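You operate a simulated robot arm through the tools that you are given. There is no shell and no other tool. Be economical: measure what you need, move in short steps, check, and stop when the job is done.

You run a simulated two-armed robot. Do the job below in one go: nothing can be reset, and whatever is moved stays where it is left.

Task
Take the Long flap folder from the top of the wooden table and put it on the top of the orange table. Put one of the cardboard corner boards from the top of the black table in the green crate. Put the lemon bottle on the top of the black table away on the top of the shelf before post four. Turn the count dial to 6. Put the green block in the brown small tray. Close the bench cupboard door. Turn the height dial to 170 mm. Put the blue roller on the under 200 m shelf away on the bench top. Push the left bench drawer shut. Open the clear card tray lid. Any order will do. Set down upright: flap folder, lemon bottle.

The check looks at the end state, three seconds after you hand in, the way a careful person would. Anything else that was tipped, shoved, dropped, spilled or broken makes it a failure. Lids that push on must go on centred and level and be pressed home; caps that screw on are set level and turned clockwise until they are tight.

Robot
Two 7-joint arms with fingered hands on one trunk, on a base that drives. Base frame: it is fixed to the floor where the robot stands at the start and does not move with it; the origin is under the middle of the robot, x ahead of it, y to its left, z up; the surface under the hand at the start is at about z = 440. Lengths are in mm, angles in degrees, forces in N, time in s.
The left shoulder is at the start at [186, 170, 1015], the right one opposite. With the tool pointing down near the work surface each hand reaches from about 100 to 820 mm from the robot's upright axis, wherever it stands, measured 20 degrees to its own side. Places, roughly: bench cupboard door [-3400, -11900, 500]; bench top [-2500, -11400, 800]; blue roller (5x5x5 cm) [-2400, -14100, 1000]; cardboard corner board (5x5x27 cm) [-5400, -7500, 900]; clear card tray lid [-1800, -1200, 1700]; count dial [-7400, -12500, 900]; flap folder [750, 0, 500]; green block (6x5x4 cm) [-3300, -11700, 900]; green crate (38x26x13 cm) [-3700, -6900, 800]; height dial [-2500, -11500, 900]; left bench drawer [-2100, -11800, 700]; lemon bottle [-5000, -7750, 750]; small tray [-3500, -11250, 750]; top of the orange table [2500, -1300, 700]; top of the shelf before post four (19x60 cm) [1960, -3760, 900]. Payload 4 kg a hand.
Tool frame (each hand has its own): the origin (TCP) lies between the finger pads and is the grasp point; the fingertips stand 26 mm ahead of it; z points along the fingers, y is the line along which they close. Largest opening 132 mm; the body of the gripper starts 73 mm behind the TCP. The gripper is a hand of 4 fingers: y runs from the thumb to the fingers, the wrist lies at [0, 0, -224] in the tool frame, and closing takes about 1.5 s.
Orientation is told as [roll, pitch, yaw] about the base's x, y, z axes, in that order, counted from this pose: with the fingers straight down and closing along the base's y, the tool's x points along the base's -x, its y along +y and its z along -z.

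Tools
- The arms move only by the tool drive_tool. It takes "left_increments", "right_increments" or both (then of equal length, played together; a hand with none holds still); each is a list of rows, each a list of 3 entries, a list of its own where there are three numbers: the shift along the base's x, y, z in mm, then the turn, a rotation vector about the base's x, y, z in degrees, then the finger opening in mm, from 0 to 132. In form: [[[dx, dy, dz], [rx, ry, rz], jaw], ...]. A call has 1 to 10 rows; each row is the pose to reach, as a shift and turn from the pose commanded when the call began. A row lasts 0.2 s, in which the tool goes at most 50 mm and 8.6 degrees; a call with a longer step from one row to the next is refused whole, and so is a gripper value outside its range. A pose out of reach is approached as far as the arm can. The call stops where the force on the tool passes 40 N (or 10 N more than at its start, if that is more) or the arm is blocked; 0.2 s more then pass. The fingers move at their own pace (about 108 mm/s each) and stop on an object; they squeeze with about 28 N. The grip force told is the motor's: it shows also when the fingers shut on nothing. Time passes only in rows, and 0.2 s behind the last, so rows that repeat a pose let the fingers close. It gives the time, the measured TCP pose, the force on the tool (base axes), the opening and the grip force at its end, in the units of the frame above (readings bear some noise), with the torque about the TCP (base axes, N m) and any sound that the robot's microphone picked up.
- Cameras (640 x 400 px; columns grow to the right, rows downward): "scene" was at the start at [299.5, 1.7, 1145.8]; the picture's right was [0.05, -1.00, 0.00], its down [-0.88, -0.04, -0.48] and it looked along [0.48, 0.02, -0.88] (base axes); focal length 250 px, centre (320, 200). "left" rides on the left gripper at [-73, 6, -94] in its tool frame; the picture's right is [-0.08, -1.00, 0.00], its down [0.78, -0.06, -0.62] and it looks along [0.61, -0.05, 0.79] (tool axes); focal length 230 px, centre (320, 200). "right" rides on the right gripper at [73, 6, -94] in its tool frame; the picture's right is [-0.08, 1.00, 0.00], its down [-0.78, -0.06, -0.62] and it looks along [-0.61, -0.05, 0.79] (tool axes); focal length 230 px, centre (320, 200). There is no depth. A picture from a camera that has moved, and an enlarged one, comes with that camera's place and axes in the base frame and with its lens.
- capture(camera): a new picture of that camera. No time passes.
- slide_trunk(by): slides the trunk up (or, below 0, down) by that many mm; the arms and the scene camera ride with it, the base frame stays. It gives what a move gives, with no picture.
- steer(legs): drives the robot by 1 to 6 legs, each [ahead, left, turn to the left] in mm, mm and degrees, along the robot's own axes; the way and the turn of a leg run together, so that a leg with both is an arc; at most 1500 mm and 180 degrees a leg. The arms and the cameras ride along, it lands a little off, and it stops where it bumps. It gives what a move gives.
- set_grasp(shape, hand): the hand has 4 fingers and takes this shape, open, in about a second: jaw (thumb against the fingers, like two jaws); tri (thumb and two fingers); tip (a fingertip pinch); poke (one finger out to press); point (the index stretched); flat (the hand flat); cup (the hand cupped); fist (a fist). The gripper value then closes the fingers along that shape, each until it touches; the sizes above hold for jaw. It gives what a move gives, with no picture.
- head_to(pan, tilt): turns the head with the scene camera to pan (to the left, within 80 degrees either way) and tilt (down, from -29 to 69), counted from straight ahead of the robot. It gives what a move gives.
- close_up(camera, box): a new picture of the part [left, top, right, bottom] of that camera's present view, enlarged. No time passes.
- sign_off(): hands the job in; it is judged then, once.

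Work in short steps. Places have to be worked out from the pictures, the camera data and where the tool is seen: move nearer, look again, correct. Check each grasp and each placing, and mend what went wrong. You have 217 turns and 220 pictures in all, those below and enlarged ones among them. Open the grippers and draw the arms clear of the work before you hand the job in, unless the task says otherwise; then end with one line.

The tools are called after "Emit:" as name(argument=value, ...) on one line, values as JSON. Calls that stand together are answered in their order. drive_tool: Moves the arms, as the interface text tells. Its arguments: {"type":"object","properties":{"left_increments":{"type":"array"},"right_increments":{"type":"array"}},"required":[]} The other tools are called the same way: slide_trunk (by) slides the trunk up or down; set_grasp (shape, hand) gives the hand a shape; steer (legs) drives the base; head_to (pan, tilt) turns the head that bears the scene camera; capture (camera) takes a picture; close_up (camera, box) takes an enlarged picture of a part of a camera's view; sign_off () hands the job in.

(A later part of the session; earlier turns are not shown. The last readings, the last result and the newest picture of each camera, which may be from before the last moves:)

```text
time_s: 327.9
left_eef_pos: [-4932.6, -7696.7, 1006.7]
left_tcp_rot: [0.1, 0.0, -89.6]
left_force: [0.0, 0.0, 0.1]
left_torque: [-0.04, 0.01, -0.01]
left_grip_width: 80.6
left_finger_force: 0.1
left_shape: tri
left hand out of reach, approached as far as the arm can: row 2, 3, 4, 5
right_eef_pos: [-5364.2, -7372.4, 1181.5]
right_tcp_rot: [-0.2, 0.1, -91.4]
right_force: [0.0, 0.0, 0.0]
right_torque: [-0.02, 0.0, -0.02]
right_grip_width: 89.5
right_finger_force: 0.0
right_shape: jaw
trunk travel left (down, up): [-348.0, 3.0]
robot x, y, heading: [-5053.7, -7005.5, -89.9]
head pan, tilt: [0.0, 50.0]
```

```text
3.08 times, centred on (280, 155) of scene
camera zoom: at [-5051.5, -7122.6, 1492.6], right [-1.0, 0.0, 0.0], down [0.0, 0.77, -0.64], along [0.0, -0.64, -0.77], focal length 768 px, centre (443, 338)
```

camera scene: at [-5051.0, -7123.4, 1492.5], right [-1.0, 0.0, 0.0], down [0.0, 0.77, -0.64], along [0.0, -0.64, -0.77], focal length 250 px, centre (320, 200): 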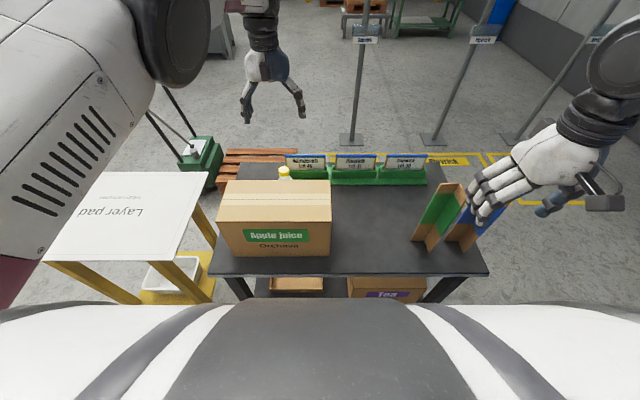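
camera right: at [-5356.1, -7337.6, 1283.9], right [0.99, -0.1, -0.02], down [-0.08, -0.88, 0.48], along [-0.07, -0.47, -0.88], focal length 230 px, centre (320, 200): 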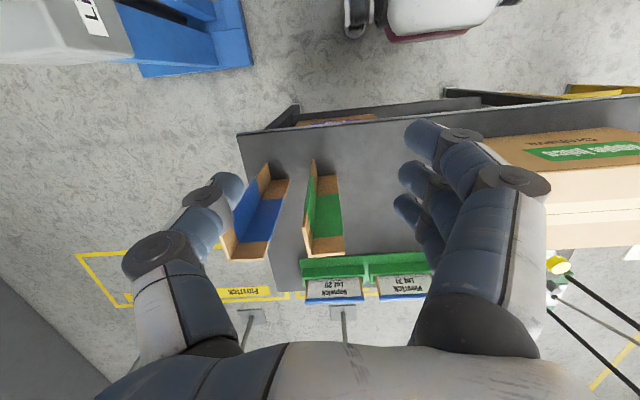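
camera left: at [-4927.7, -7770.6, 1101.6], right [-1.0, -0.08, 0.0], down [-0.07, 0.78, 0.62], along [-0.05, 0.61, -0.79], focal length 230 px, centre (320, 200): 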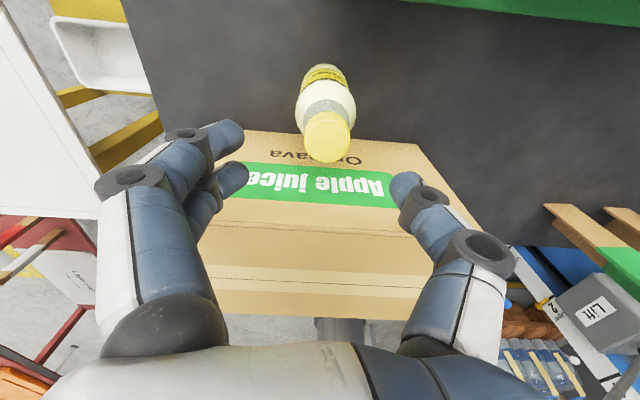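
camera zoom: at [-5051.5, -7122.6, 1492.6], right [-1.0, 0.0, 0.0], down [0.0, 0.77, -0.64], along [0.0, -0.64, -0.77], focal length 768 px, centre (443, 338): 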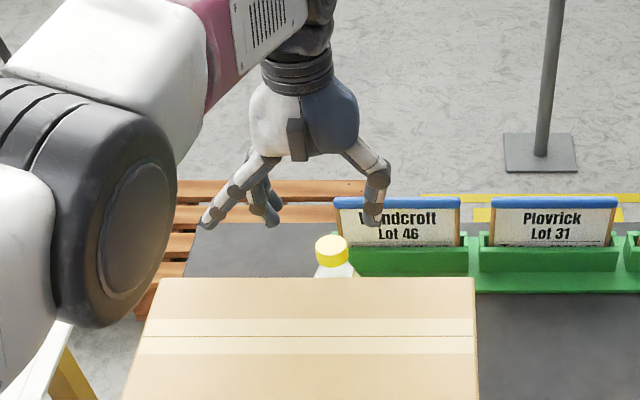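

Recomputed: box rear face is at y≈−7628, so there's room. Cap [−4938,−7704,946]. I move the base 60 closer and lower the trunk 100 for reach.

Emit:
drive_tool(left_increments=[[[0, 20, 50], [0, 0, 0], 90], [[0, 20, 90], [0, 0, 0], 90]])

Emit:
steer(legs=[[60, 0, 0]])

Emit:
slide_trunk(by=-80)

```text
refused: row 1 steps farther than a row can; nothing moved
```

```text
time_s: 328.9
left_eef_pos: [-4933.7, -7757.2, 1007.1]
left_tcp_rot: [0.1, 0.1, -89.6]
left_force: [-0.1, -0.4, 0.4]
left_torque: [0.0, -0.02, -0.01]
left_grip_width: 80.4
left_finger_force: 0.1
left_shape: tri
right_eef_pos: [-5362.8, -7432.1, 1179.3]
right_tcp_rot: [-0.4, 0.1, -91.4]
right_force: [0.2, -0.4, -0.2]
right_torque: [0.01, 0.04, -0.01]
right_grip_width: 89.4
right_finger_force: 0.1
right_shape: jaw
trunk travel left (down, up): [-348.0, 3.0]
robot x, y, heading: [-5052.2, -7059.4, -90.2]
head pan, tilt: [0.0, 50.0]
```

```text
time_s: 330.0
left_eef_pos: [-4933.2, -7755.0, 928.2]
left_tcp_rot: [0.0, 0.0, -89.6]
left_force: [0.0, -0.1, -0.7]
left_torque: [0.01, 0.0, -0.01]
left_grip_width: 80.2
left_finger_force: 0.1
left_shape: tri
right_eef_pos: [-5364.2, -7429.8, 1101.1]
right_tcp_rot: [-0.2, -0.2, -91.4]
right_force: [-0.7, 0.5, 0.3]
right_torque: [0.0, 0.02, -0.02]
right_grip_width: 89.4
right_finger_force: 0.1
right_shape: jaw
trunk travel left (down, up): [-268.0, 83.0]
robot x, y, heading: [-5052.8, -7061.5, -90.2]
head pan, tilt: [0.0, 50.0]
```

The raise was refused, so the hand came down beside the bottle, at y −7755; no contact force. I look before moving.

Emit:
capture(camera="left")

Emit:
close_up(camera="scene", box=[190, 110, 370, 250])

```text
135 pictures are left
camera left: at [-4928.4, -7828.8, 1022.4], right [-1.0, -0.08, 0.0], down [-0.07, 0.78, 0.62], along [-0.05, 0.61, -0.79], focal length 230 px, centre (320, 200)
```

left: 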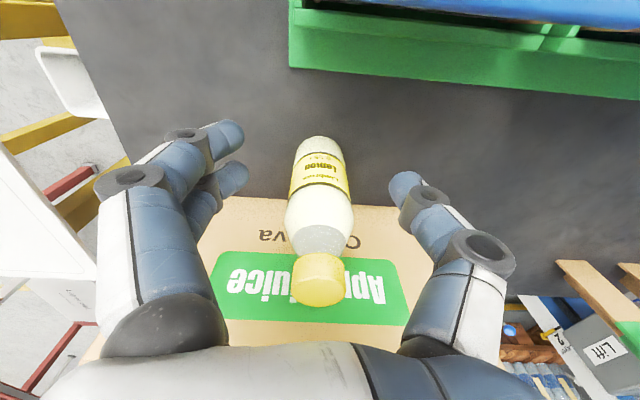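

```text
2.86 times, centred on (280, 180) of scene
camera zoom: at [-5051.4, -7186.7, 1412.7], right [-1.0, 0.0, 0.0], down [0.0, 0.77, -0.64], along [0.0, -0.64, -0.77], focal length 713 px, centre (434, 257)
```

zoom: 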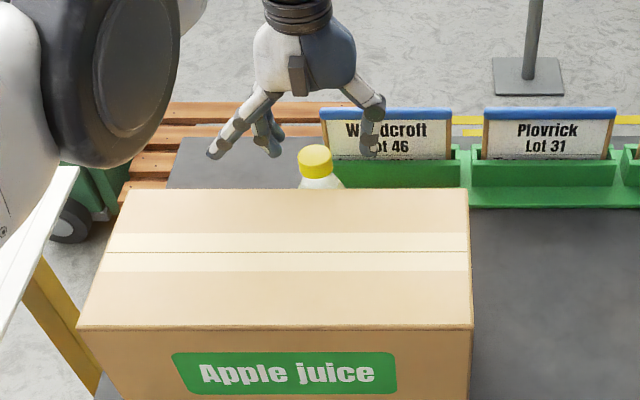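

The bottle stands clearly between box and hand; I slide the open hand over it (+y 47), then lower to z≈890.

Emit:
drive_tool(left_increments=[[[-4, 20, 0], [0, 0, 0], 85], [[-5, 40, 0], [0, 0, 0], 85], [[-5, 48, -10], [0, 0, 0], 85], [[-5, 48, -25], [0, 0, 0], 85], [[-5, 48, -38], [0, 0, 0], 85], [[-5, 48, -38], [0, 0, 0], 85]])

Emit:
capture(camera="left")

```text
time_s: 331.4
left_eef_pos: [-4940.1, -7710.2, 890.8]
left_tcp_rot: [0.1, 0.0, -89.7]
left_force: [0.2, 0.2, -0.3]
left_torque: [0.0, 0.02, -0.03]
left_grip_width: 84.6
left_finger_force: 0.1
left_shape: tri
right_eef_pos: [-5363.8, -7430.1, 1099.8]
right_tcp_rot: [-0.3, 0.0, -91.4]
right_force: [0.4, -0.2, 0.2]
right_torque: [0.01, -0.01, -0.05]
right_grip_width: 89.5
right_finger_force: 0.1
right_shape: jaw
trunk travel left (down, up): [-268.0, 83.0]
robot x, y, heading: [-5050.0, -7067.1, -90.2]
head pan, tilt: [0.0, 50.0]
```

```text
133 pictures are left
camera left: at [-4935.0, -7783.1, 984.4], right [-1.0, -0.08, 0.0], down [-0.07, 0.78, 0.62], along [-0.05, 0.61, -0.79], focal length 230 px, centre (320, 200)
```

left: 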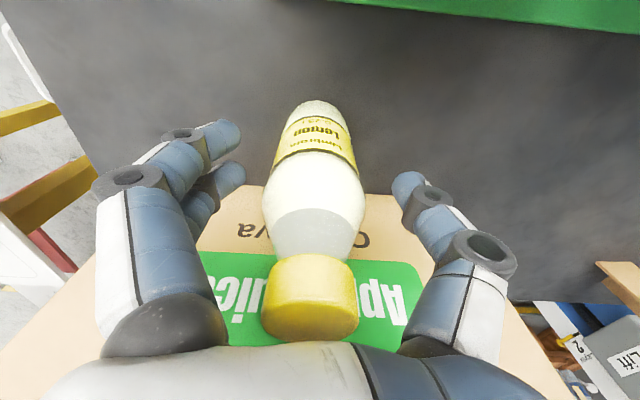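

Well aligned. I close on the upper body.

Emit:
drive_tool(left_increments=[[[0, 2, 0], [0, 0, 0], 60], [[0, 2, 0], [0, 0, 0], 40], [[0, 2, 0], [0, 0, 0], 30], [[0, 2, 0], [0, 0, 0], 25], [[0, 2, 0], [0, 0, 0], 25], [[0, 2, 0], [0, 0, 0], 25]])

Emit:
capture(camera="left")

```text
time_s: 332.8
left_eef_pos: [-4939.6, -7708.0, 889.8]
left_tcp_rot: [0.1, 0.1, -89.7]
left_force: [-1.2, -0.7, 0.0]
left_torque: [-0.03, 0.04, 0.01]
left_grip_width: 39.5
left_finger_force: 27.9
left_shape: tri
right_eef_pos: [-5365.1, -7428.9, 1099.6]
right_tcp_rot: [-0.3, 0.0, -91.4]
right_force: [-0.1, -0.2, 0.6]
right_torque: [0.0, -0.02, -0.02]
right_grip_width: 89.8
right_finger_force: 0.1
right_shape: jaw
trunk travel left (down, up): [-268.0, 83.0]
robot x, y, heading: [-5047.5, -7062.8, -90.3]
head pan, tilt: [0.0, 50.0]
```

```text
132 pictures are left
camera left: at [-4935.2, -7781.0, 984.3], right [-1.0, -0.08, 0.0], down [-0.07, 0.78, 0.62], along [-0.05, 0.61, -0.79], focal length 230 px, centre (320, 200)
```

left: 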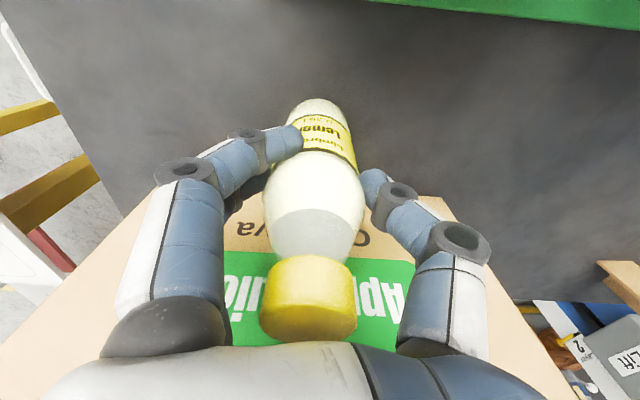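

Gripped at ~40 mm. I lift it straight up past the box and back over toward the robot.

Emit:
drive_tool(left_increments=[[[0, 0, 20], [0, 0, 0], 25], [[0, 0, 60], [0, 0, 0], 25], [[0, 0, 105], [0, 0, 0], 25], [[0, 0, 150], [0, 0, 0], 25], [[0, 0, 195], [0, 0, 0], 25], [[0, 0, 240], [0, 0, 0], 25], [[0, 0, 260], [0, 0, 0], 25]])

Emit:
capture(camera="scene")

Emit:
capture(camera="left")

```text
time_s: 334.4
left_eef_pos: [-4941.4, -7705.8, 1147.4]
left_tcp_rot: [0.0, 0.1, -89.8]
left_force: [1.1, -0.7, -2.0]
left_torque: [-0.07, 0.0, -0.03]
left_grip_width: 39.4
left_finger_force: 27.3
left_shape: tri
right_eef_pos: [-5362.8, -7431.1, 1099.7]
right_tcp_rot: [-0.3, 0.0, -91.4]
right_force: [-0.2, -0.1, 0.3]
right_torque: [0.0, 0.01, 0.03]
right_grip_width: 89.7
right_finger_force: 0.0
right_shape: jaw
trunk travel left (down, up): [-268.0, 83.0]
robot x, y, heading: [-5053.4, -7063.6, -90.3]
head pan, tilt: [0.0, 50.0]
```

```text
131 pictures are left
camera scene: at [-5051.4, -7187.7, 1412.5], right [-1.0, 0.0, 0.0], down [0.0, 0.77, -0.64], along [0.0, -0.64, -0.77], focal length 250 px, centre (320, 200)
```

scene: 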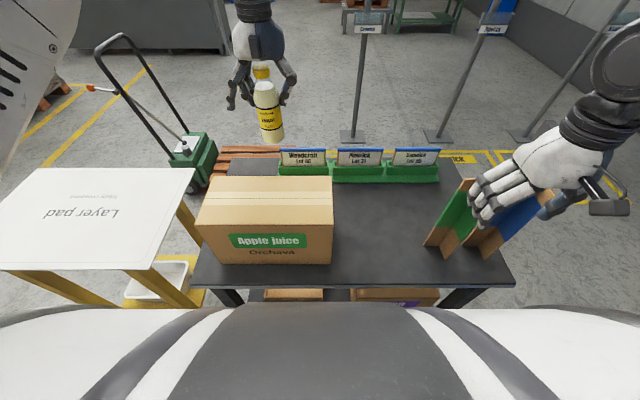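

```text
130 pictures are left
camera left: at [-4935.6, -7779.1, 1241.1], right [-1.0, -0.08, 0.0], down [-0.07, 0.78, 0.62], along [-0.05, 0.62, -0.79], focal length 230 px, centre (320, 200)
```

left: 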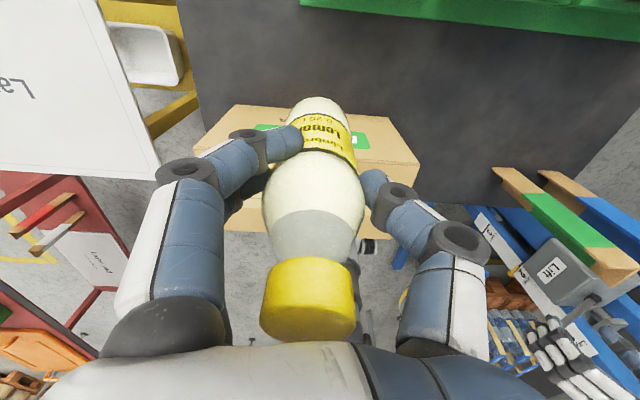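

Bottle secured. Now I back up 180 and turn the right hand to point forward (−y) for gripping the green board's front flange.

Emit:
steer(legs=[[-180, 0, 0]])

Emit:
drive_tool(right_increments=[[[-5, -15, -10], [-8.5, 0, 0], 90], [[-10, -30, -20], [-17, 0, 0], 90], [[-15, -45, -30], [-25.5, 0, 0], 90], [[-20, -60, -40], [-34, 0, 0], 90], [[-25, -75, -50], [-42.5, 0, 0], 90], [[-30, -90, -60], [-51, 0, 0], 90], [[-35, -105, -70], [-59.5, 0, 0], 80], [[-40, -120, -80], [-68, 0, 0], 80], [[-45, -135, -90], [-76.5, 0, 0], 70], [[-50, -150, -100], [-85, 0, 0], 70]])

Emit:
capture(camera="right")

Emit:
capture(camera="scene")

```text
time_s: 335.9
left_eef_pos: [-4942.7, -7524.9, 1147.8]
left_tcp_rot: [0.1, 0.0, -90.0]
left_force: [0.3, 0.3, -1.2]
left_torque: [-0.04, -0.01, -0.01]
left_grip_width: 39.4
left_finger_force: 27.3
left_shape: tri
right_eef_pos: [-5364.5, -7248.3, 1099.5]
right_tcp_rot: [-0.3, -0.1, -91.8]
right_force: [0.1, -0.6, 0.6]
right_torque: [0.02, 0.0, 0.03]
right_grip_width: 89.9
right_finger_force: 0.1
right_shape: jaw
trunk travel left (down, up): [-268.0, 83.0]
robot x, y, heading: [-5051.8, -6887.3, -90.6]
head pan, tilt: [0.0, 50.0]
```

```text
time_s: 338.1
left_eef_pos: [-4943.8, -7527.4, 1146.4]
left_tcp_rot: [0.1, 0.2, -90.0]
left_force: [-0.1, -0.9, -3.2]
left_torque: [-0.02, 0.01, -0.01]
left_grip_width: 39.3
left_finger_force: 27.7
left_shape: tri
right_eef_pos: [-5416.5, -7399.4, 1000.2]
right_tcp_rot: [19.0, -84.7, -109.4]
right_force: [-0.9, 0.3, 0.3]
right_torque: [0.01, 0.02, 0.01]
right_grip_width: 70.2
right_finger_force: 0.0
right_shape: jaw
right hand out of reach, approached as far as the arm can: row 5
trunk travel left (down, up): [-268.0, 83.0]
robot x, y, heading: [-5049.7, -6884.5, -90.4]
head pan, tilt: [0.0, 50.0]
```

```text
129 pictures are left
camera right: at [-5408.7, -7299.6, 937.8], right [0.99, -0.01, 0.11], down [-0.08, 0.55, 0.83], along [-0.07, -0.84, 0.54], focal length 230 px, centre (320, 200)
```

right: 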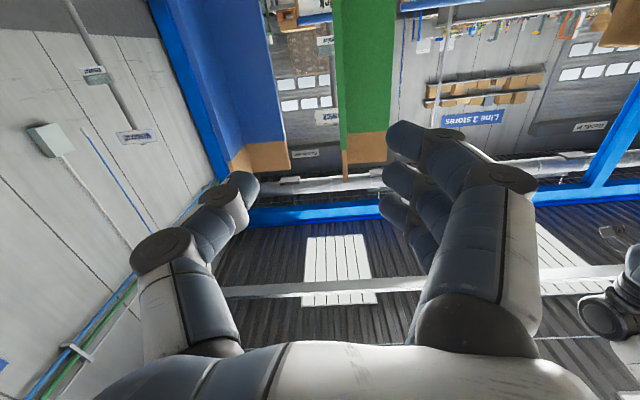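

```text
128 pictures are left
camera scene: at [-5051.3, -7008.7, 1412.4], right [-1.0, 0.01, 0.0], down [0.01, 0.77, -0.64], along [-0.01, -0.64, -0.77], focal length 250 px, centre (320, 200)
```

scene: 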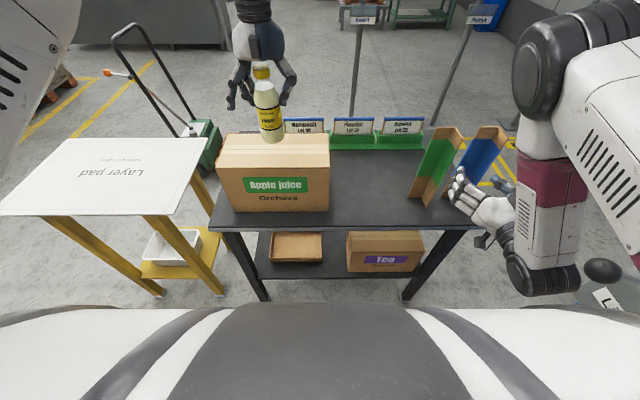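

The hand faces the boards. I zoom both views to fix the green board's flange.

Emit:
close_up(camera="scene", box=[390, 110, 530, 230])

Emit:
close_up(camera="right", box=[180, 0, 460, 220])

```text
3.33 times, centred on (460, 170) of scene
camera zoom: at [-5051.3, -7008.7, 1412.4], right [-1.0, 0.01, 0.0], down [0.01, 0.77, -0.64], along [-0.01, -0.64, -0.77], focal length 832 px, centre (-147, 300)
```

zoom: 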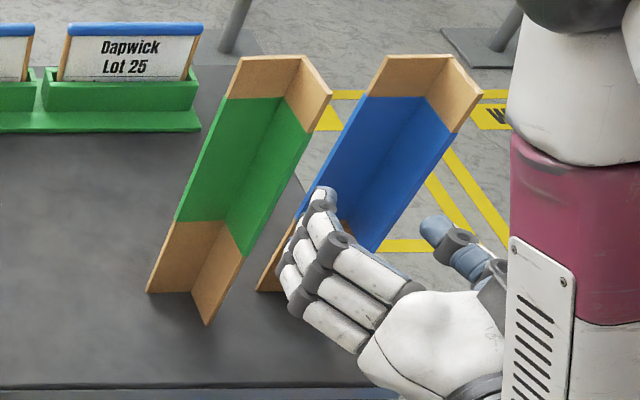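

```text
1.82 times, centred on (320, 110) of right
camera zoom: at [-5408.7, -7299.6, 937.8], right [0.99, -0.01, 0.11], down [-0.08, 0.55, 0.83], along [-0.07, -0.84, 0.54], focal length 418 px, centre (320, 364)
```

zoom: 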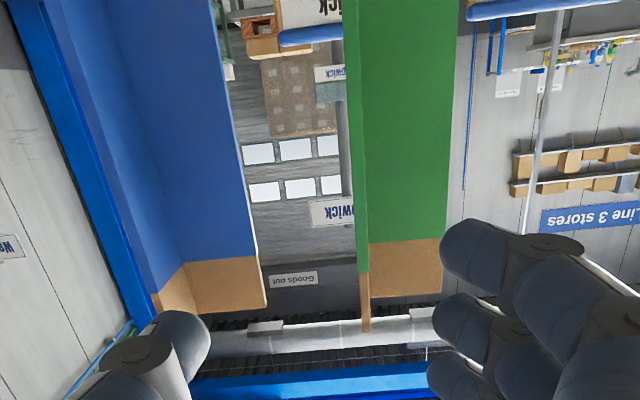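

The two views agree for a table height of ≈785: flange at x≈−5398, front edge y≈−7498, z 785–1047. I line up at mid-height z≈916 in front of it.

Emit:
drive_tool(right_increments=[[[6, 0, -30], [-3, 0, 1], 70], [[12, 0, -60], [-5, 0, 1.5], 70], [[17, 0, -84], [-5, 0, 1.5], 70], [[17, -30, -84], [-5, 0, 1.5], 70], [[17, -60, -84], [-5, 0, 1.5], 70], [[17, -60, -84], [-5, 0, 1.5], 70]])

Emit:
close_up(camera="scene", box=[390, 110, 530, 230])

Emit:
capture(camera="right")

```text
time_s: 339.5
left_eef_pos: [-4943.9, -7527.1, 1146.6]
left_tcp_rot: [0.1, 0.0, -89.9]
left_force: [-1.0, 0.0, -3.5]
left_torque: [-0.02, 0.0, 0.02]
left_grip_width: 39.4
left_finger_force: 27.4
left_shape: tri
right_eef_pos: [-5398.1, -7457.6, 913.8]
right_tcp_rot: [89.6, -88.2, -178.5]
right_force: [-0.3, -0.3, -0.2]
right_torque: [0.01, -0.01, 0.01]
right_grip_width: 70.8
right_finger_force: 0.0
right_shape: jaw
trunk travel left (down, up): [-268.0, 83.0]
robot x, y, heading: [-5048.7, -6882.8, -90.5]
head pan, tilt: [0.0, 50.0]
```

```text
3.33 times, centred on (460, 170) of scene
camera zoom: at [-5051.0, -7007.8, 1412.5], right [-1.0, 0.01, 0.0], down [0.01, 0.77, -0.64], along [-0.01, -0.64, -0.77], focal length 832 px, centre (-147, 300)
```

zoom: 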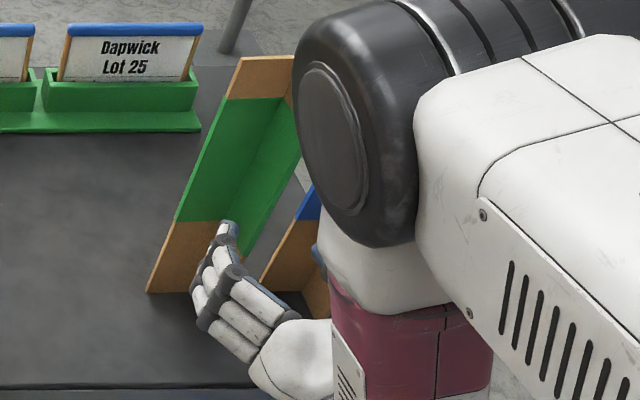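

```text
124 pictures are left
camera right: at [-5393.3, -7363.8, 841.7], right [0.99, 0.02, 0.11], down [-0.1, 0.61, 0.78], along [-0.05, -0.79, 0.61], focal length 230 px, centre (320, 200)
```

right: 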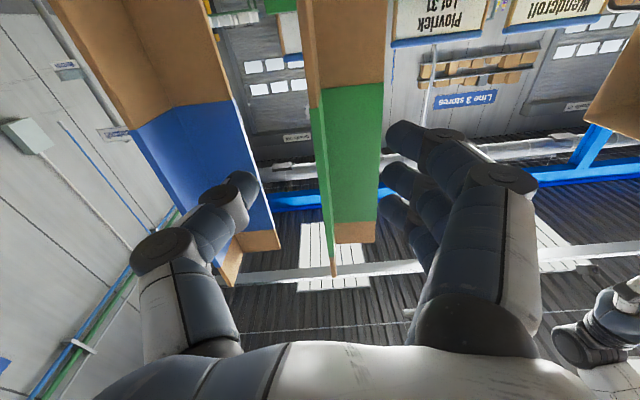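

The flange is centred between thumb and fingers. I advance 42 mm and close.

Emit:
drive_tool(right_increments=[[[0, -20, 0], [0, 0, 0], 70], [[0, -42, 0], [0, 0, 0], 70], [[0, -42, 0], [0, 0, 0], 40], [[0, -42, 0], [0, 0, 0], 15], [[0, -42, 0], [0, 0, 0], 0], [[0, -42, 0], [0, 0, 0], 0], [[0, -42, 0], [0, 0, 0], 0]])

Emit:
capture(camera="right")

Emit:
close_up(camera="scene", box=[390, 110, 530, 230])

```text
time_s: 341.1
left_eef_pos: [-4943.3, -7526.8, 1147.4]
left_tcp_rot: [0.1, 0.1, -90.0]
left_force: [1.1, 0.6, -2.5]
left_torque: [-0.03, 0.04, 0.02]
left_grip_width: 39.2
left_finger_force: 27.9
left_shape: tri
right_eef_pos: [-5399.9, -7501.4, 913.4]
right_tcp_rot: [89.2, -88.3, -178.0]
right_force: [0.7, -1.3, -0.2]
right_torque: [-0.06, 0.0, 0.04]
right_grip_width: 0.0
right_finger_force: 28.1
right_shape: jaw
trunk travel left (down, up): [-268.0, 83.0]
robot x, y, heading: [-5048.3, -6884.8, -90.5]
head pan, tilt: [0.0, 50.0]
```

```text
123 pictures are left
camera right: at [-5394.6, -7407.4, 841.3], right [0.99, 0.02, 0.11], down [-0.1, 0.61, 0.78], along [-0.05, -0.79, 0.61], focal length 230 px, centre (320, 200)
```

right: 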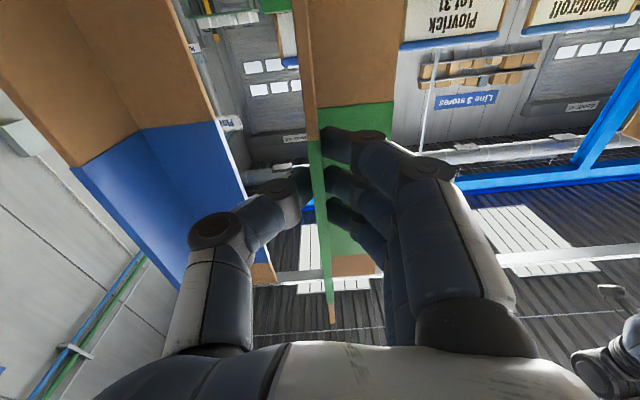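

```text
3.33 times, centred on (460, 170) of scene
camera zoom: at [-5051.0, -7008.1, 1412.5], right [-1.0, 0.01, 0.0], down [0.01, 0.77, -0.64], along [-0.01, -0.64, -0.77], focal length 832 px, centre (-147, 300)
```

zoom: 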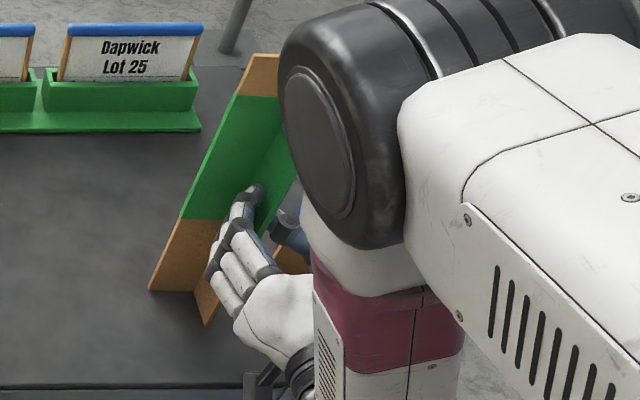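

It appears gripped; I lift by 60 and check that the board follows.

Emit:
drive_tool(right_increments=[[[0, 0, 15], [0, 0, 0], 0], [[0, 0, 40], [0, 0, 0], 0], [[0, 0, 80], [0, 0, 0], 0], [[0, 40, 100], [0, 0, 0], 0], [[0, 80, 100], [0, 0, 0], 0]])

Emit:
capture(camera="scene")

Emit:
capture(camera="right")

```text
time_s: 342.3
left_eef_pos: [-4944.1, -7526.9, 1148.2]
left_tcp_rot: [0.2, 0.0, -90.0]
left_force: [0.2, -0.4, -3.7]
left_torque: [0.0, 0.02, -0.04]
left_grip_width: 39.6
left_finger_force: 27.9
left_shape: tri
right_eef_pos: [-5395.0, -7422.4, 1014.8]
right_tcp_rot: [90.8, -88.3, -179.6]
right_force: [-0.5, 1.3, -1.6]
right_torque: [-0.01, 0.0, 0.0]
right_grip_width: 0.0
right_finger_force: 27.8
right_shape: jaw
trunk travel left (down, up): [-268.0, 83.0]
robot x, y, heading: [-5051.7, -6884.8, -90.7]
head pan, tilt: [0.0, 50.0]
```

```text
121 pictures are left
camera scene: at [-5051.2, -7008.0, 1412.5], right [-1.0, 0.01, 0.0], down [0.01, 0.77, -0.64], along [-0.01, -0.64, -0.77], focal length 250 px, centre (320, 200)
```

scene: 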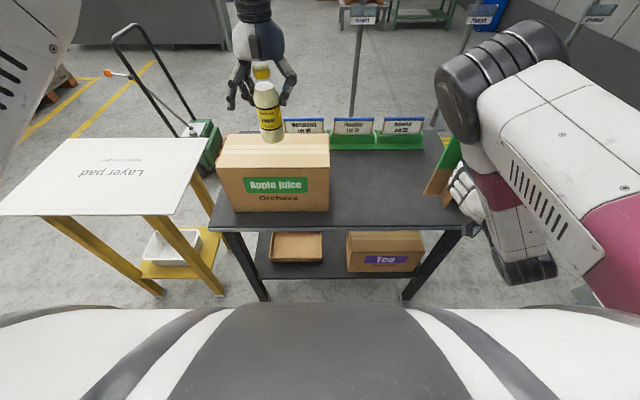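

```text
120 pictures are left
camera right: at [-5390.3, -7328.4, 942.7], right [0.99, 0.02, 0.11], down [-0.1, 0.62, 0.78], along [-0.05, -0.79, 0.61], focal length 230 px, centre (320, 200)
```

right: 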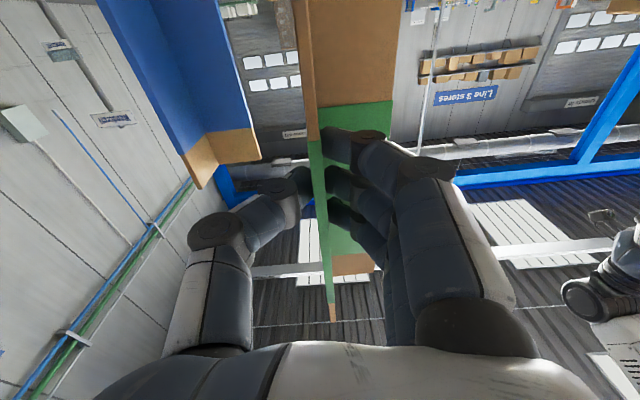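

The board came along and the blue one still stands. I back out, go around the red table and look again from its free side.

Emit:
steer(legs=[[-900, 300, 0.5], [-545, 250, 0], [0, 0, 90], [1400, 0, 0], [500, 0, 0]])

Emit:
steer(legs=[[0, -1300, 0], [0, -1250, 0], [0, 0, 90]])

Emit:
head_to(pan=40, tilt=25)

Emit:
capture(camera="scene")

```text
time_s: 363.1
left_eef_pos: [-1974.8, -5403.5, 1146.9]
left_tcp_rot: [0.2, 0.0, -2.3]
left_force: [0.7, -0.3, -3.2]
left_torque: [-0.01, -0.03, 0.0]
left_grip_width: 39.0
left_finger_force: 28.0
left_shape: tri
right_eef_pos: [-2095.7, -5850.2, 1013.7]
right_tcp_rot: [88.2, -88.3, -89.2]
right_force: [-0.2, 0.3, -0.8]
right_torque: [-0.01, 0.03, -0.01]
right_grip_width: 0.0
right_finger_force: 27.9
right_shape: jaw
trunk travel left (down, up): [-268.0, 83.0]
robot x, y, heading: [-2620.9, -5483.6, -2.6]
head pan, tilt: [0.0, 50.0]
```

```text
time_s: 382.9
left_eef_pos: [-2088.6, -7740.6, 1146.4]
left_tcp_rot: [0.0, 0.0, -1.6]
left_force: [-0.2, 0.1, -2.5]
left_torque: [0.02, -0.02, 0.01]
left_grip_width: 39.2
left_finger_force: 28.0
left_shape: tri
right_eef_pos: [-2206.1, -8180.5, 1013.2]
right_tcp_rot: [87.7, -87.6, -86.7]
right_force: [-9.3, 15.6, 4.6]
right_torque: [-0.04, -0.13, 0.56]
right_grip_width: 0.0
right_finger_force: 28.1
right_shape: jaw
trunk travel left (down, up): [-268.0, 83.0]
robot x, y, heading: [-2733.3, -7830.6, -2.3]
head pan, tilt: [0.0, 50.0]
stopped in leg 2: the force on the tool passed its limit at 46 N (the readings are from after the stop); the commanded pose is now the measured one
```

```text
time_s: 384.0
left_eef_pos: [-2087.6, -7740.8, 1147.5]
left_tcp_rot: [-0.1, 0.0, -1.6]
left_force: [-0.3, -0.3, -1.8]
left_torque: [-0.02, -0.05, -0.01]
left_grip_width: 39.0
left_finger_force: 28.4
left_shape: tri
right_eef_pos: [-2205.7, -8181.7, 1014.2]
right_tcp_rot: [85.7, -87.8, -84.8]
right_force: [-10.5, 23.5, 4.0]
right_torque: [-0.04, -0.14, 0.85]
right_grip_width: 0.0
right_finger_force: 27.9
right_shape: jaw
trunk travel left (down, up): [-268.0, 83.0]
robot x, y, heading: [-2738.3, -7832.6, -2.2]
head pan, tilt: [40.0, 25.0]
```

```text
119 pictures are left
camera scene: at [-2616.3, -7775.3, 1450.0], right [0.61, -0.79, 0.0], down [-0.33, -0.26, -0.91], along [0.72, 0.55, -0.42], focal length 250 px, centre (320, 200)
```

scene: 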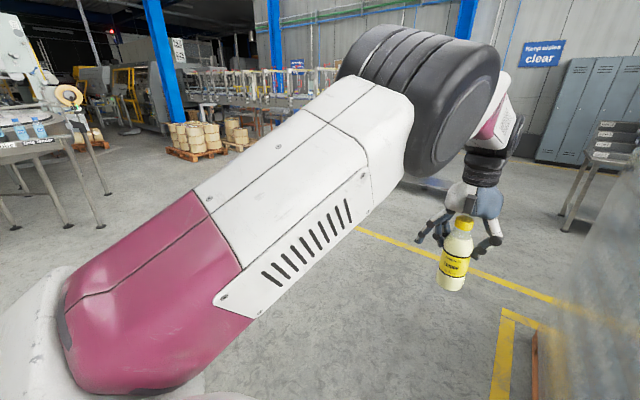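

I bumped the wrapped pallet with the right hand/board. I move off at once and check.

Emit:
steer(legs=[[0, 250, 2]])

Emit:
capture(camera="right")

Emit:
head_to(pan=-55, tilt=25)

Emit:
capture(camera="scene")

```text
time_s: 386.8
left_eef_pos: [-2085.5, -7475.0, 1146.8]
left_tcp_rot: [0.1, 0.2, 0.4]
left_force: [1.0, -0.3, -3.4]
left_torque: [0.04, -0.04, 0.03]
left_grip_width: 38.9
left_finger_force: 27.8
left_shape: tri
right_eef_pos: [-2187.9, -7918.2, 1011.3]
right_tcp_rot: [84.1, -87.7, -81.3]
right_force: [0.1, -0.3, -1.3]
right_torque: [-0.02, 0.04, -0.07]
right_grip_width: 0.0
right_finger_force: 27.4
right_shape: jaw
trunk travel left (down, up): [-268.0, 83.0]
robot x, y, heading: [-2730.1, -7581.1, -0.2]
head pan, tilt: [40.0, 25.0]
```

```text
118 pictures are left
camera right: at [-2282.6, -7914.5, 940.3], right [-0.05, 0.99, 0.12], down [-0.61, -0.12, 0.78], along [0.79, -0.03, 0.61], focal length 230 px, centre (320, 200)
```

right: 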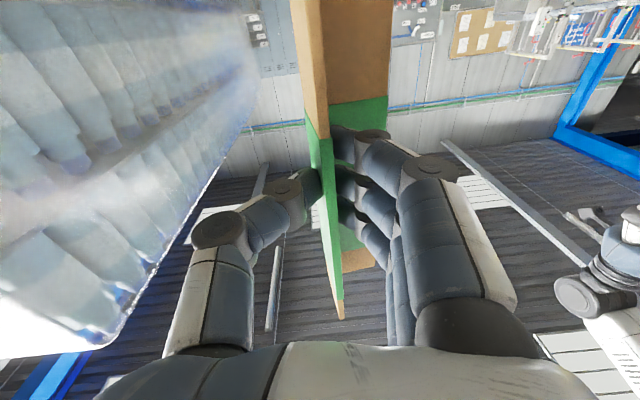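

```text
time_s: 388.5
left_eef_pos: [-2085.2, -7474.1, 1146.1]
left_tcp_rot: [-0.1, 0.1, 0.3]
left_force: [0.2, -0.7, -2.6]
left_torque: [-0.03, 0.0, 0.04]
left_grip_width: 39.1
left_finger_force: 28.2
left_shape: tri
right_eef_pos: [-2188.7, -7921.0, 1011.9]
right_tcp_rot: [84.1, -87.7, -81.3]
right_force: [0.4, 0.1, -1.2]
right_torque: [0.0, 0.03, 0.01]
right_grip_width: 0.1
right_finger_force: 28.0
right_shape: jaw
trunk travel left (down, up): [-268.0, 83.0]
robot x, y, heading: [-2729.3, -7582.9, -0.1]
head pan, tilt: [-55.0, 25.0]
```

```text
117 pictures are left
camera scene: at [-2629.5, -7661.6, 1450.0], right [-0.82, -0.57, 0.0], down [-0.24, 0.35, -0.91], along [0.52, -0.74, -0.42], focal length 250 px, centre (320, 200)
```

scene: 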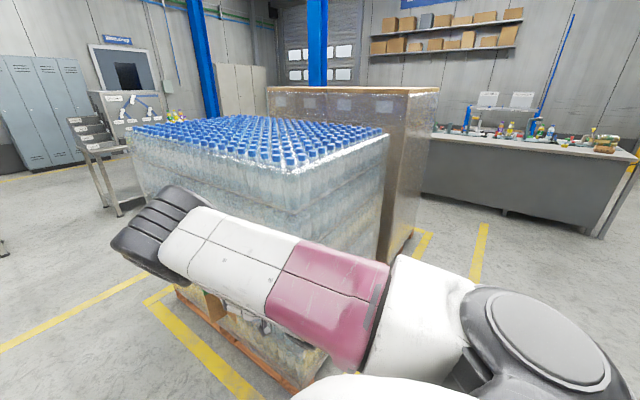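

The pallet is undisturbed and both items are held. I raise trunk and right hand, turn left to face +y, and look at the crate.

Emit:
slide_trunk(by=80)

Emit:
drive_tool(right_increments=[[[0, 20, 45], [0, 0, 0], 0], [[0, 40, 85], [0, 0, 0], 0]])

Emit:
steer(legs=[[-100, 0, 90], [-150, 300, 0]])

Emit:
head_to(pan=45, tilt=30)

Emit:
capture(camera="scene")

```text
time_s: 389.7
left_eef_pos: [-2084.2, -7473.5, 1226.0]
left_tcp_rot: [0.1, 0.1, 0.3]
left_force: [0.6, 0.4, -2.5]
left_torque: [0.01, -0.05, 0.0]
left_grip_width: 38.6
left_finger_force: 27.7
left_shape: tri
right_eef_pos: [-2188.5, -7917.4, 1090.6]
right_tcp_rot: [82.7, -87.8, -79.9]
right_force: [-0.3, 0.0, -0.4]
right_torque: [-0.01, 0.03, -0.01]
right_grip_width: 0.1
right_finger_force: 27.7
right_shape: jaw
trunk travel left (down, up): [-348.0, 3.0]
robot x, y, heading: [-2727.0, -7584.9, -0.3]
head pan, tilt: [-55.0, 25.0]
```

```text
time_s: 390.5
left_eef_pos: [-2085.6, -7473.9, 1224.4]
left_tcp_rot: [0.1, 0.2, 0.4]
left_force: [-0.2, -0.7, -3.3]
left_torque: [0.01, -0.01, -0.02]
left_grip_width: 38.8
left_finger_force: 27.6
left_shape: tri
right_eef_pos: [-2196.4, -7910.0, 1172.8]
right_tcp_rot: [75.6, -86.1, -77.6]
right_force: [-0.8, -0.4, -0.7]
right_torque: [0.0, 0.04, 0.02]
right_grip_width: 0.0
right_finger_force: 28.1
right_shape: jaw
trunk travel left (down, up): [-348.0, 3.0]
robot x, y, heading: [-2729.0, -7583.5, -0.4]
head pan, tilt: [-55.0, 25.0]
stopped in row 2 (right hand): the arm was blocked; the commanded pose is now the measured one
```

```text
time_s: 397.5
left_eef_pos: [-3193.2, -7147.4, 1226.9]
left_tcp_rot: [0.1, 0.1, 89.2]
left_force: [-0.1, -0.7, -1.6]
left_torque: [0.04, -0.04, 0.04]
left_grip_width: 38.7
left_finger_force: 28.3
left_shape: tri
right_eef_pos: [-2759.9, -7265.9, 1173.6]
right_tcp_rot: [76.4, -86.0, 10.8]
right_force: [-0.4, 0.1, -0.8]
right_torque: [-0.04, -0.01, -0.02]
right_grip_width: 0.1
right_finger_force: 28.4
right_shape: jaw
trunk travel left (down, up): [-348.0, 3.0]
robot x, y, heading: [-3094.7, -7792.9, 88.7]
head pan, tilt: [-55.0, 25.0]
```

```text
time_s: 399.2
left_eef_pos: [-3192.1, -7147.9, 1226.3]
left_tcp_rot: [0.1, 0.1, 89.2]
left_force: [-0.3, 0.2, -2.7]
left_torque: [0.01, -0.03, 0.03]
left_grip_width: 38.7
left_finger_force: 27.5
left_shape: tri
right_eef_pos: [-2759.8, -7267.0, 1173.4]
right_tcp_rot: [76.3, -86.0, 10.6]
right_force: [0.1, -0.3, -0.7]
right_torque: [-0.01, -0.01, 0.02]
right_grip_width: 0.0
right_finger_force: 27.8
right_shape: jaw
trunk travel left (down, up): [-348.0, 3.0]
robot x, y, heading: [-3098.7, -7793.9, 88.5]
head pan, tilt: [45.0, 30.0]
```

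```text
116 pictures are left
camera scene: at [-3158.0, -7687.3, 1522.0], right [0.72, 0.69, 0.0], down [0.34, -0.36, -0.87], along [-0.6, 0.63, -0.5], focal length 250 px, centre (320, 200)
```

scene: 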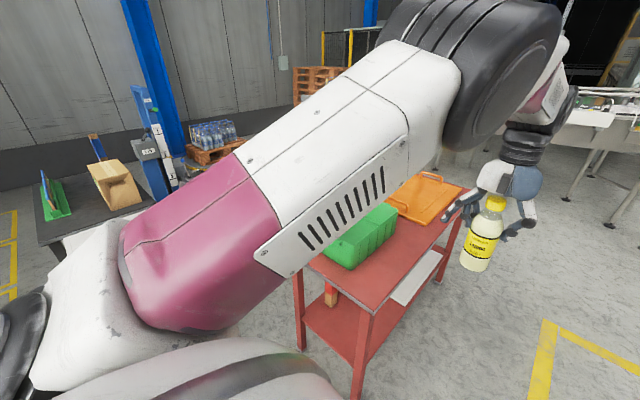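

Both items held. I strafe left in front of the red table's end and look down at the crate.

Emit:
steer(legs=[[0, 590, 1.5], [120, 0, 0]])

Emit:
head_to(pan=0, tilt=48)

Emit:
capture(camera="scene")

```text
time_s: 405.7
left_eef_pos: [-3797.4, -7024.6, 1226.5]
left_tcp_rot: [0.1, 0.1, 90.4]
left_force: [-0.2, 0.1, -3.0]
left_torque: [-0.01, -0.03, 0.0]
left_grip_width: 38.6
left_finger_force: 27.9
left_shape: tri
right_eef_pos: [-3362.4, -7133.2, 1172.8]
right_tcp_rot: [76.0, -85.9, 12.3]
right_force: [-0.8, 0.2, -2.4]
right_torque: [-0.05, -0.05, -0.02]
right_grip_width: 0.0
right_finger_force: 28.0
right_shape: jaw
trunk travel left (down, up): [-348.0, 3.0]
robot x, y, heading: [-3686.0, -7664.0, 89.8]
head pan, tilt: [45.0, 30.0]
```

```text
time_s: 406.8
left_eef_pos: [-3797.4, -7023.9, 1226.3]
left_tcp_rot: [0.0, 0.1, 90.6]
left_force: [-0.5, 0.5, -3.3]
left_torque: [0.0, 0.01, -0.01]
left_grip_width: 38.6
left_finger_force: 27.9
left_shape: tri
right_eef_pos: [-3361.4, -7134.3, 1173.6]
right_tcp_rot: [76.1, -86.1, 12.1]
right_force: [-0.5, -0.1, -2.1]
right_torque: [-0.02, -0.01, -0.02]
right_grip_width: 0.0
right_finger_force: 27.5
right_shape: jaw
trunk travel left (down, up): [-348.0, 3.0]
robot x, y, heading: [-3686.1, -7670.6, 90.2]
head pan, tilt: [0.0, 48.0]
```

```text
115 pictures are left
camera scene: at [-3686.4, -7548.4, 1495.2], right [1.0, 0.0, 0.0], down [0.0, -0.74, -0.67], along [0.0, 0.67, -0.74], focal length 250 px, centre (320, 200)
```

scene: 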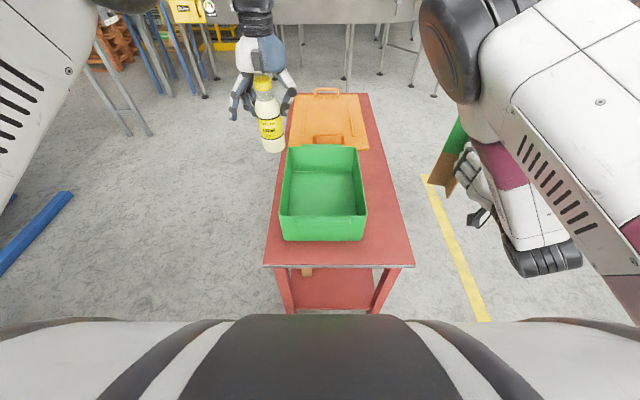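

The crate lies straight ahead, centre ≈[−3676,−6905], rim ≈915. I turn the base 10° left for the right arm, then swing the right hand to point down so that the board lies horizontal above the crate.

Emit:
steer(legs=[[0, 0, 10]])

Emit:
drive_tool(right_increments=[[[-15, 10, 0], [-8.37, -1.48, 0], 0], [[-35, 25, 0], [-16.7, -3, 0], 0], [[-55, 40, -5], [-25.1, -4.4, 0], 0], [[-75, 60, -10], [-33.5, -5.9, 0], 0], [[-95, 80, -15], [-41.9, -7.4, 0], 0], [[-118, 100, -25], [-50.2, -8.9, 0], 0], [[-140, 120, -35], [-58.6, -10.3, 0], 0], [[-165, 140, -45], [-67, -11.8, 0], 0], [[-190, 160, -55], [-75.3, -13.3, 0], 0], [[-215, 178, -65], [-83.7, -14.8, 0], 0]])

Emit:
capture(camera="scene")

Emit:
capture(camera="right")

```text
time_s: 407.9
left_eef_pos: [-3905.0, -7052.6, 1226.1]
left_tcp_rot: [0.1, 0.2, 100.2]
left_force: [-0.5, 0.0, -3.1]
left_torque: [0.0, 0.03, 0.02]
left_grip_width: 38.6
left_finger_force: 28.2
left_shape: tri
right_eef_pos: [-3457.2, -7087.6, 1172.3]
right_tcp_rot: [76.2, -86.0, 21.8]
right_force: [-0.9, 0.2, -0.8]
right_torque: [-0.05, -0.03, -0.02]
right_grip_width: 0.0
right_finger_force: 28.5
right_shape: jaw
trunk travel left (down, up): [-348.0, 3.0]
robot x, y, heading: [-3685.9, -7664.4, 99.6]
head pan, tilt: [0.0, 48.0]
```

```text
time_s: 410.1
left_eef_pos: [-3905.3, -7052.3, 1226.4]
left_tcp_rot: [0.1, 0.1, 100.2]
left_force: [-0.3, 0.4, -2.7]
left_torque: [0.02, -0.01, 0.0]
left_grip_width: 38.6
left_finger_force: 28.4
left_shape: tri
right_eef_pos: [-3673.2, -6940.4, 1110.1]
right_tcp_rot: [-1.7, -4.0, 96.3]
right_force: [0.1, 0.3, -0.9]
right_torque: [0.01, -0.03, 0.02]
right_grip_width: 0.0
right_finger_force: 27.9
right_shape: jaw
right hand out of reach, approached as far as the arm can: row 10
trunk travel left (down, up): [-348.0, 3.0]
robot x, y, heading: [-3683.4, -7663.7, 99.9]
head pan, tilt: [0.0, 48.0]
```

```text
114 pictures are left
camera scene: at [-3707.7, -7551.1, 1495.3], right [0.99, 0.17, 0.0], down [0.13, -0.73, -0.67], along [-0.11, 0.66, -0.74], focal length 250 px, centre (320, 200)
```

scene: 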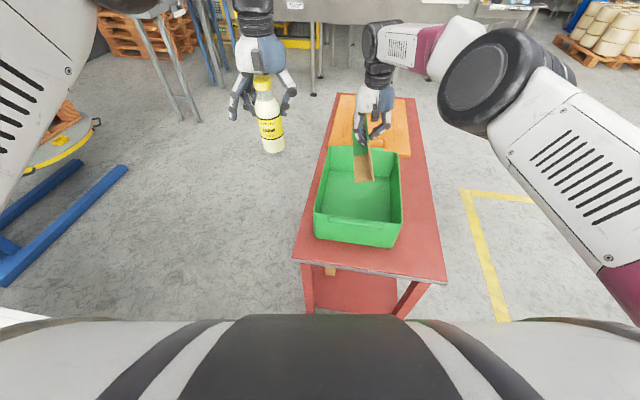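

```text
113 pictures are left
camera right: at [-3673.5, -7020.1, 1199.3], right [-1.0, -0.03, -0.02], down [-0.04, 0.74, 0.67], along [0.0, 0.67, -0.74], focal length 230 px, centre (320, 200)
```

right: 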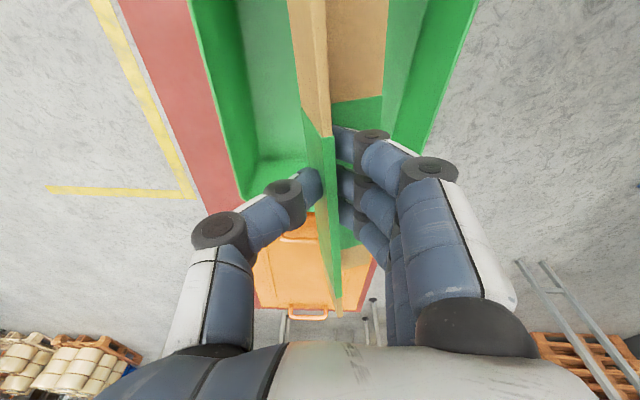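

The board is horizontal and aligned with the crate. I move 45 ahead, lower the trunk 180, and level the hand.

Emit:
steer(legs=[[45, 0, 0]])

Emit:
slide_trunk(by=-150)

Emit:
drive_tool(right_increments=[[[0, 0, 0], [-4.2, 1.3, 0], 0], [[0, 0, 0], [-4.2, 1.3, 0], 0]])

Emit:
capture(camera="scene")

Emit:
capture(camera="right")

```text
time_s: 411.0
left_eef_pos: [-3911.0, -7008.7, 1225.1]
left_tcp_rot: [0.1, 0.2, 100.2]
left_force: [-0.1, 0.9, -2.6]
left_torque: [0.01, -0.02, 0.01]
left_grip_width: 38.4
left_finger_force: 28.0
left_shape: tri
right_eef_pos: [-3679.0, -6894.7, 1110.4]
right_tcp_rot: [-1.8, -4.1, 96.2]
right_force: [-0.4, 0.7, -2.1]
right_torque: [-0.02, 0.0, -0.04]
right_grip_width: 0.0
right_finger_force: 27.6
right_shape: jaw
trunk travel left (down, up): [-348.0, 3.0]
robot x, y, heading: [-3688.2, -7626.0, 99.8]
head pan, tilt: [0.0, 48.0]
```

```text
time_s: 412.8
left_eef_pos: [-3911.5, -7010.0, 1077.2]
left_tcp_rot: [0.1, -0.1, 100.2]
left_force: [0.1, 0.5, -2.8]
left_torque: [0.02, 0.01, -0.02]
left_grip_width: 38.4
left_finger_force: 28.2
left_shape: tri
right_eef_pos: [-3678.9, -6896.3, 962.2]
right_tcp_rot: [-1.7, -4.3, 96.1]
right_force: [0.0, -0.4, 0.7]
right_torque: [0.2, 0.06, 0.0]
right_grip_width: 0.0
right_finger_force: 27.8
right_shape: jaw
trunk travel left (down, up): [-198.0, 153.0]
robot x, y, heading: [-3696.2, -7624.8, 99.5]
head pan, tilt: [0.0, 48.0]
```

```text
time_s: 413.4
left_eef_pos: [-3911.8, -7010.2, 1075.2]
left_tcp_rot: [0.1, 0.1, 100.2]
left_force: [-1.5, 0.7, -2.6]
left_torque: [0.03, 0.01, 0.04]
left_grip_width: 38.6
left_finger_force: 28.3
left_shape: tri
right_eef_pos: [-3678.4, -6895.5, 961.3]
right_tcp_rot: [0.2, -0.2, 95.9]
right_force: [0.5, 0.4, 1.0]
right_torque: [0.24, 0.08, 0.01]
right_grip_width: 0.0
right_finger_force: 27.9
right_shape: jaw
trunk travel left (down, up): [-198.0, 153.0]
robot x, y, heading: [-3693.2, -7621.8, 99.8]
head pan, tilt: [0.0, 48.0]
```

```text
112 pictures are left
camera scene: at [-3720.1, -7471.7, 1343.8], right [0.99, 0.17, 0.0], down [0.13, -0.73, -0.67], along [-0.11, 0.66, -0.74], focal length 250 px, centre (320, 200)
```

scene: 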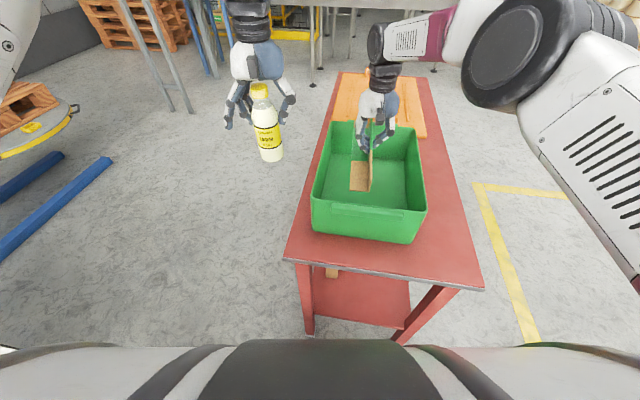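

```text
111 pictures are left
camera right: at [-3677.3, -6970.3, 1055.5], right [-1.0, -0.03, 0.0], down [-0.02, 0.79, 0.62], along [-0.02, 0.62, -0.79], focal length 230 px, centre (320, 200)
```

right: 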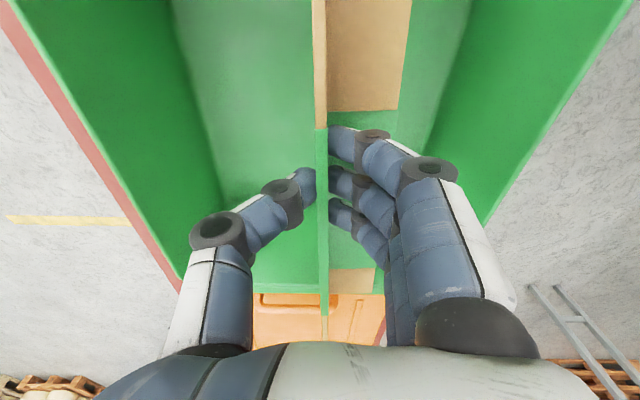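

Centred well (far rim y≈−6728, near ≈−7085). I lower the board into the crate until it touches the floor.

Emit:
drive_tool(right_increments=[[[0, -5, -40], [0, 0, 0], 0], [[0, -8, -80], [0, 0, 0], 0], [[0, -8, -105], [0, 0, 0], 0], [[0, -8, -118], [0, 0, 0], 0], [[0, -8, -126], [0, 0, 0], 0], [[0, -8, -134], [0, 0, 0], 0], [[0, -8, -142], [0, 0, 0], 0]])

Emit:
capture(camera="right")

Emit:
close_up(camera="scene", box=[280, 80, 480, 280])

```text
time_s: 413.9
left_eef_pos: [-3911.4, -7011.8, 1076.1]
left_tcp_rot: [0.0, 0.1, 100.2]
left_force: [0.2, 0.6, -3.9]
left_torque: [-0.02, 0.0, -0.04]
left_grip_width: 38.6
left_finger_force: 27.8
left_shape: tri
right_eef_pos: [-3678.7, -6901.8, 911.6]
right_tcp_rot: [0.2, -0.4, 95.9]
right_force: [2.1, -12.6, 20.5]
right_torque: [-0.12, 0.04, 0.04]
right_grip_width: 1.5
right_finger_force: 28.0
right_shape: jaw
trunk travel left (down, up): [-198.0, 153.0]
robot x, y, heading: [-3690.6, -7621.6, 99.9]
head pan, tilt: [0.0, 48.0]
stopped in row 2 (right hand): the force on the tool passed its limit at 54 N (the readings are from after the stop); the commanded pose is now the measured one
```

```text
110 pictures are left
camera right: at [-3676.7, -6975.8, 1006.7], right [-1.0, -0.03, 0.0], down [-0.02, 0.78, 0.62], along [-0.02, 0.62, -0.78], focal length 230 px, centre (320, 200)
```

right: 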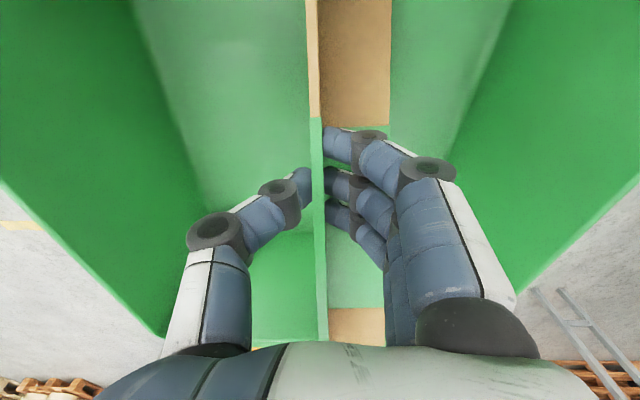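

```text
2.00 times, centred on (380, 180) of scene
camera zoom: at [-3719.8, -7473.5, 1344.3], right [0.99, 0.17, 0.0], down [0.12, -0.73, -0.67], along [-0.11, 0.66, -0.74], focal length 499 px, centre (200, 240)
```

zoom: 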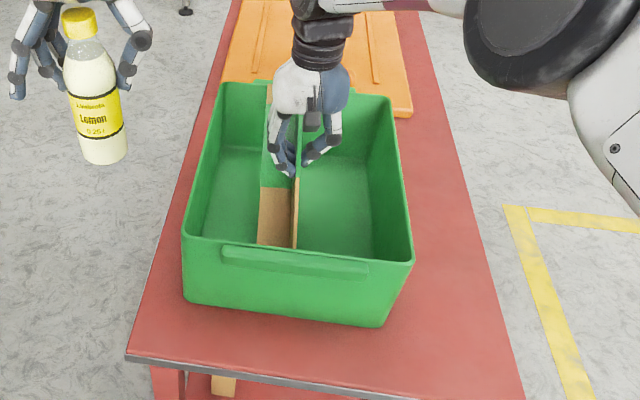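

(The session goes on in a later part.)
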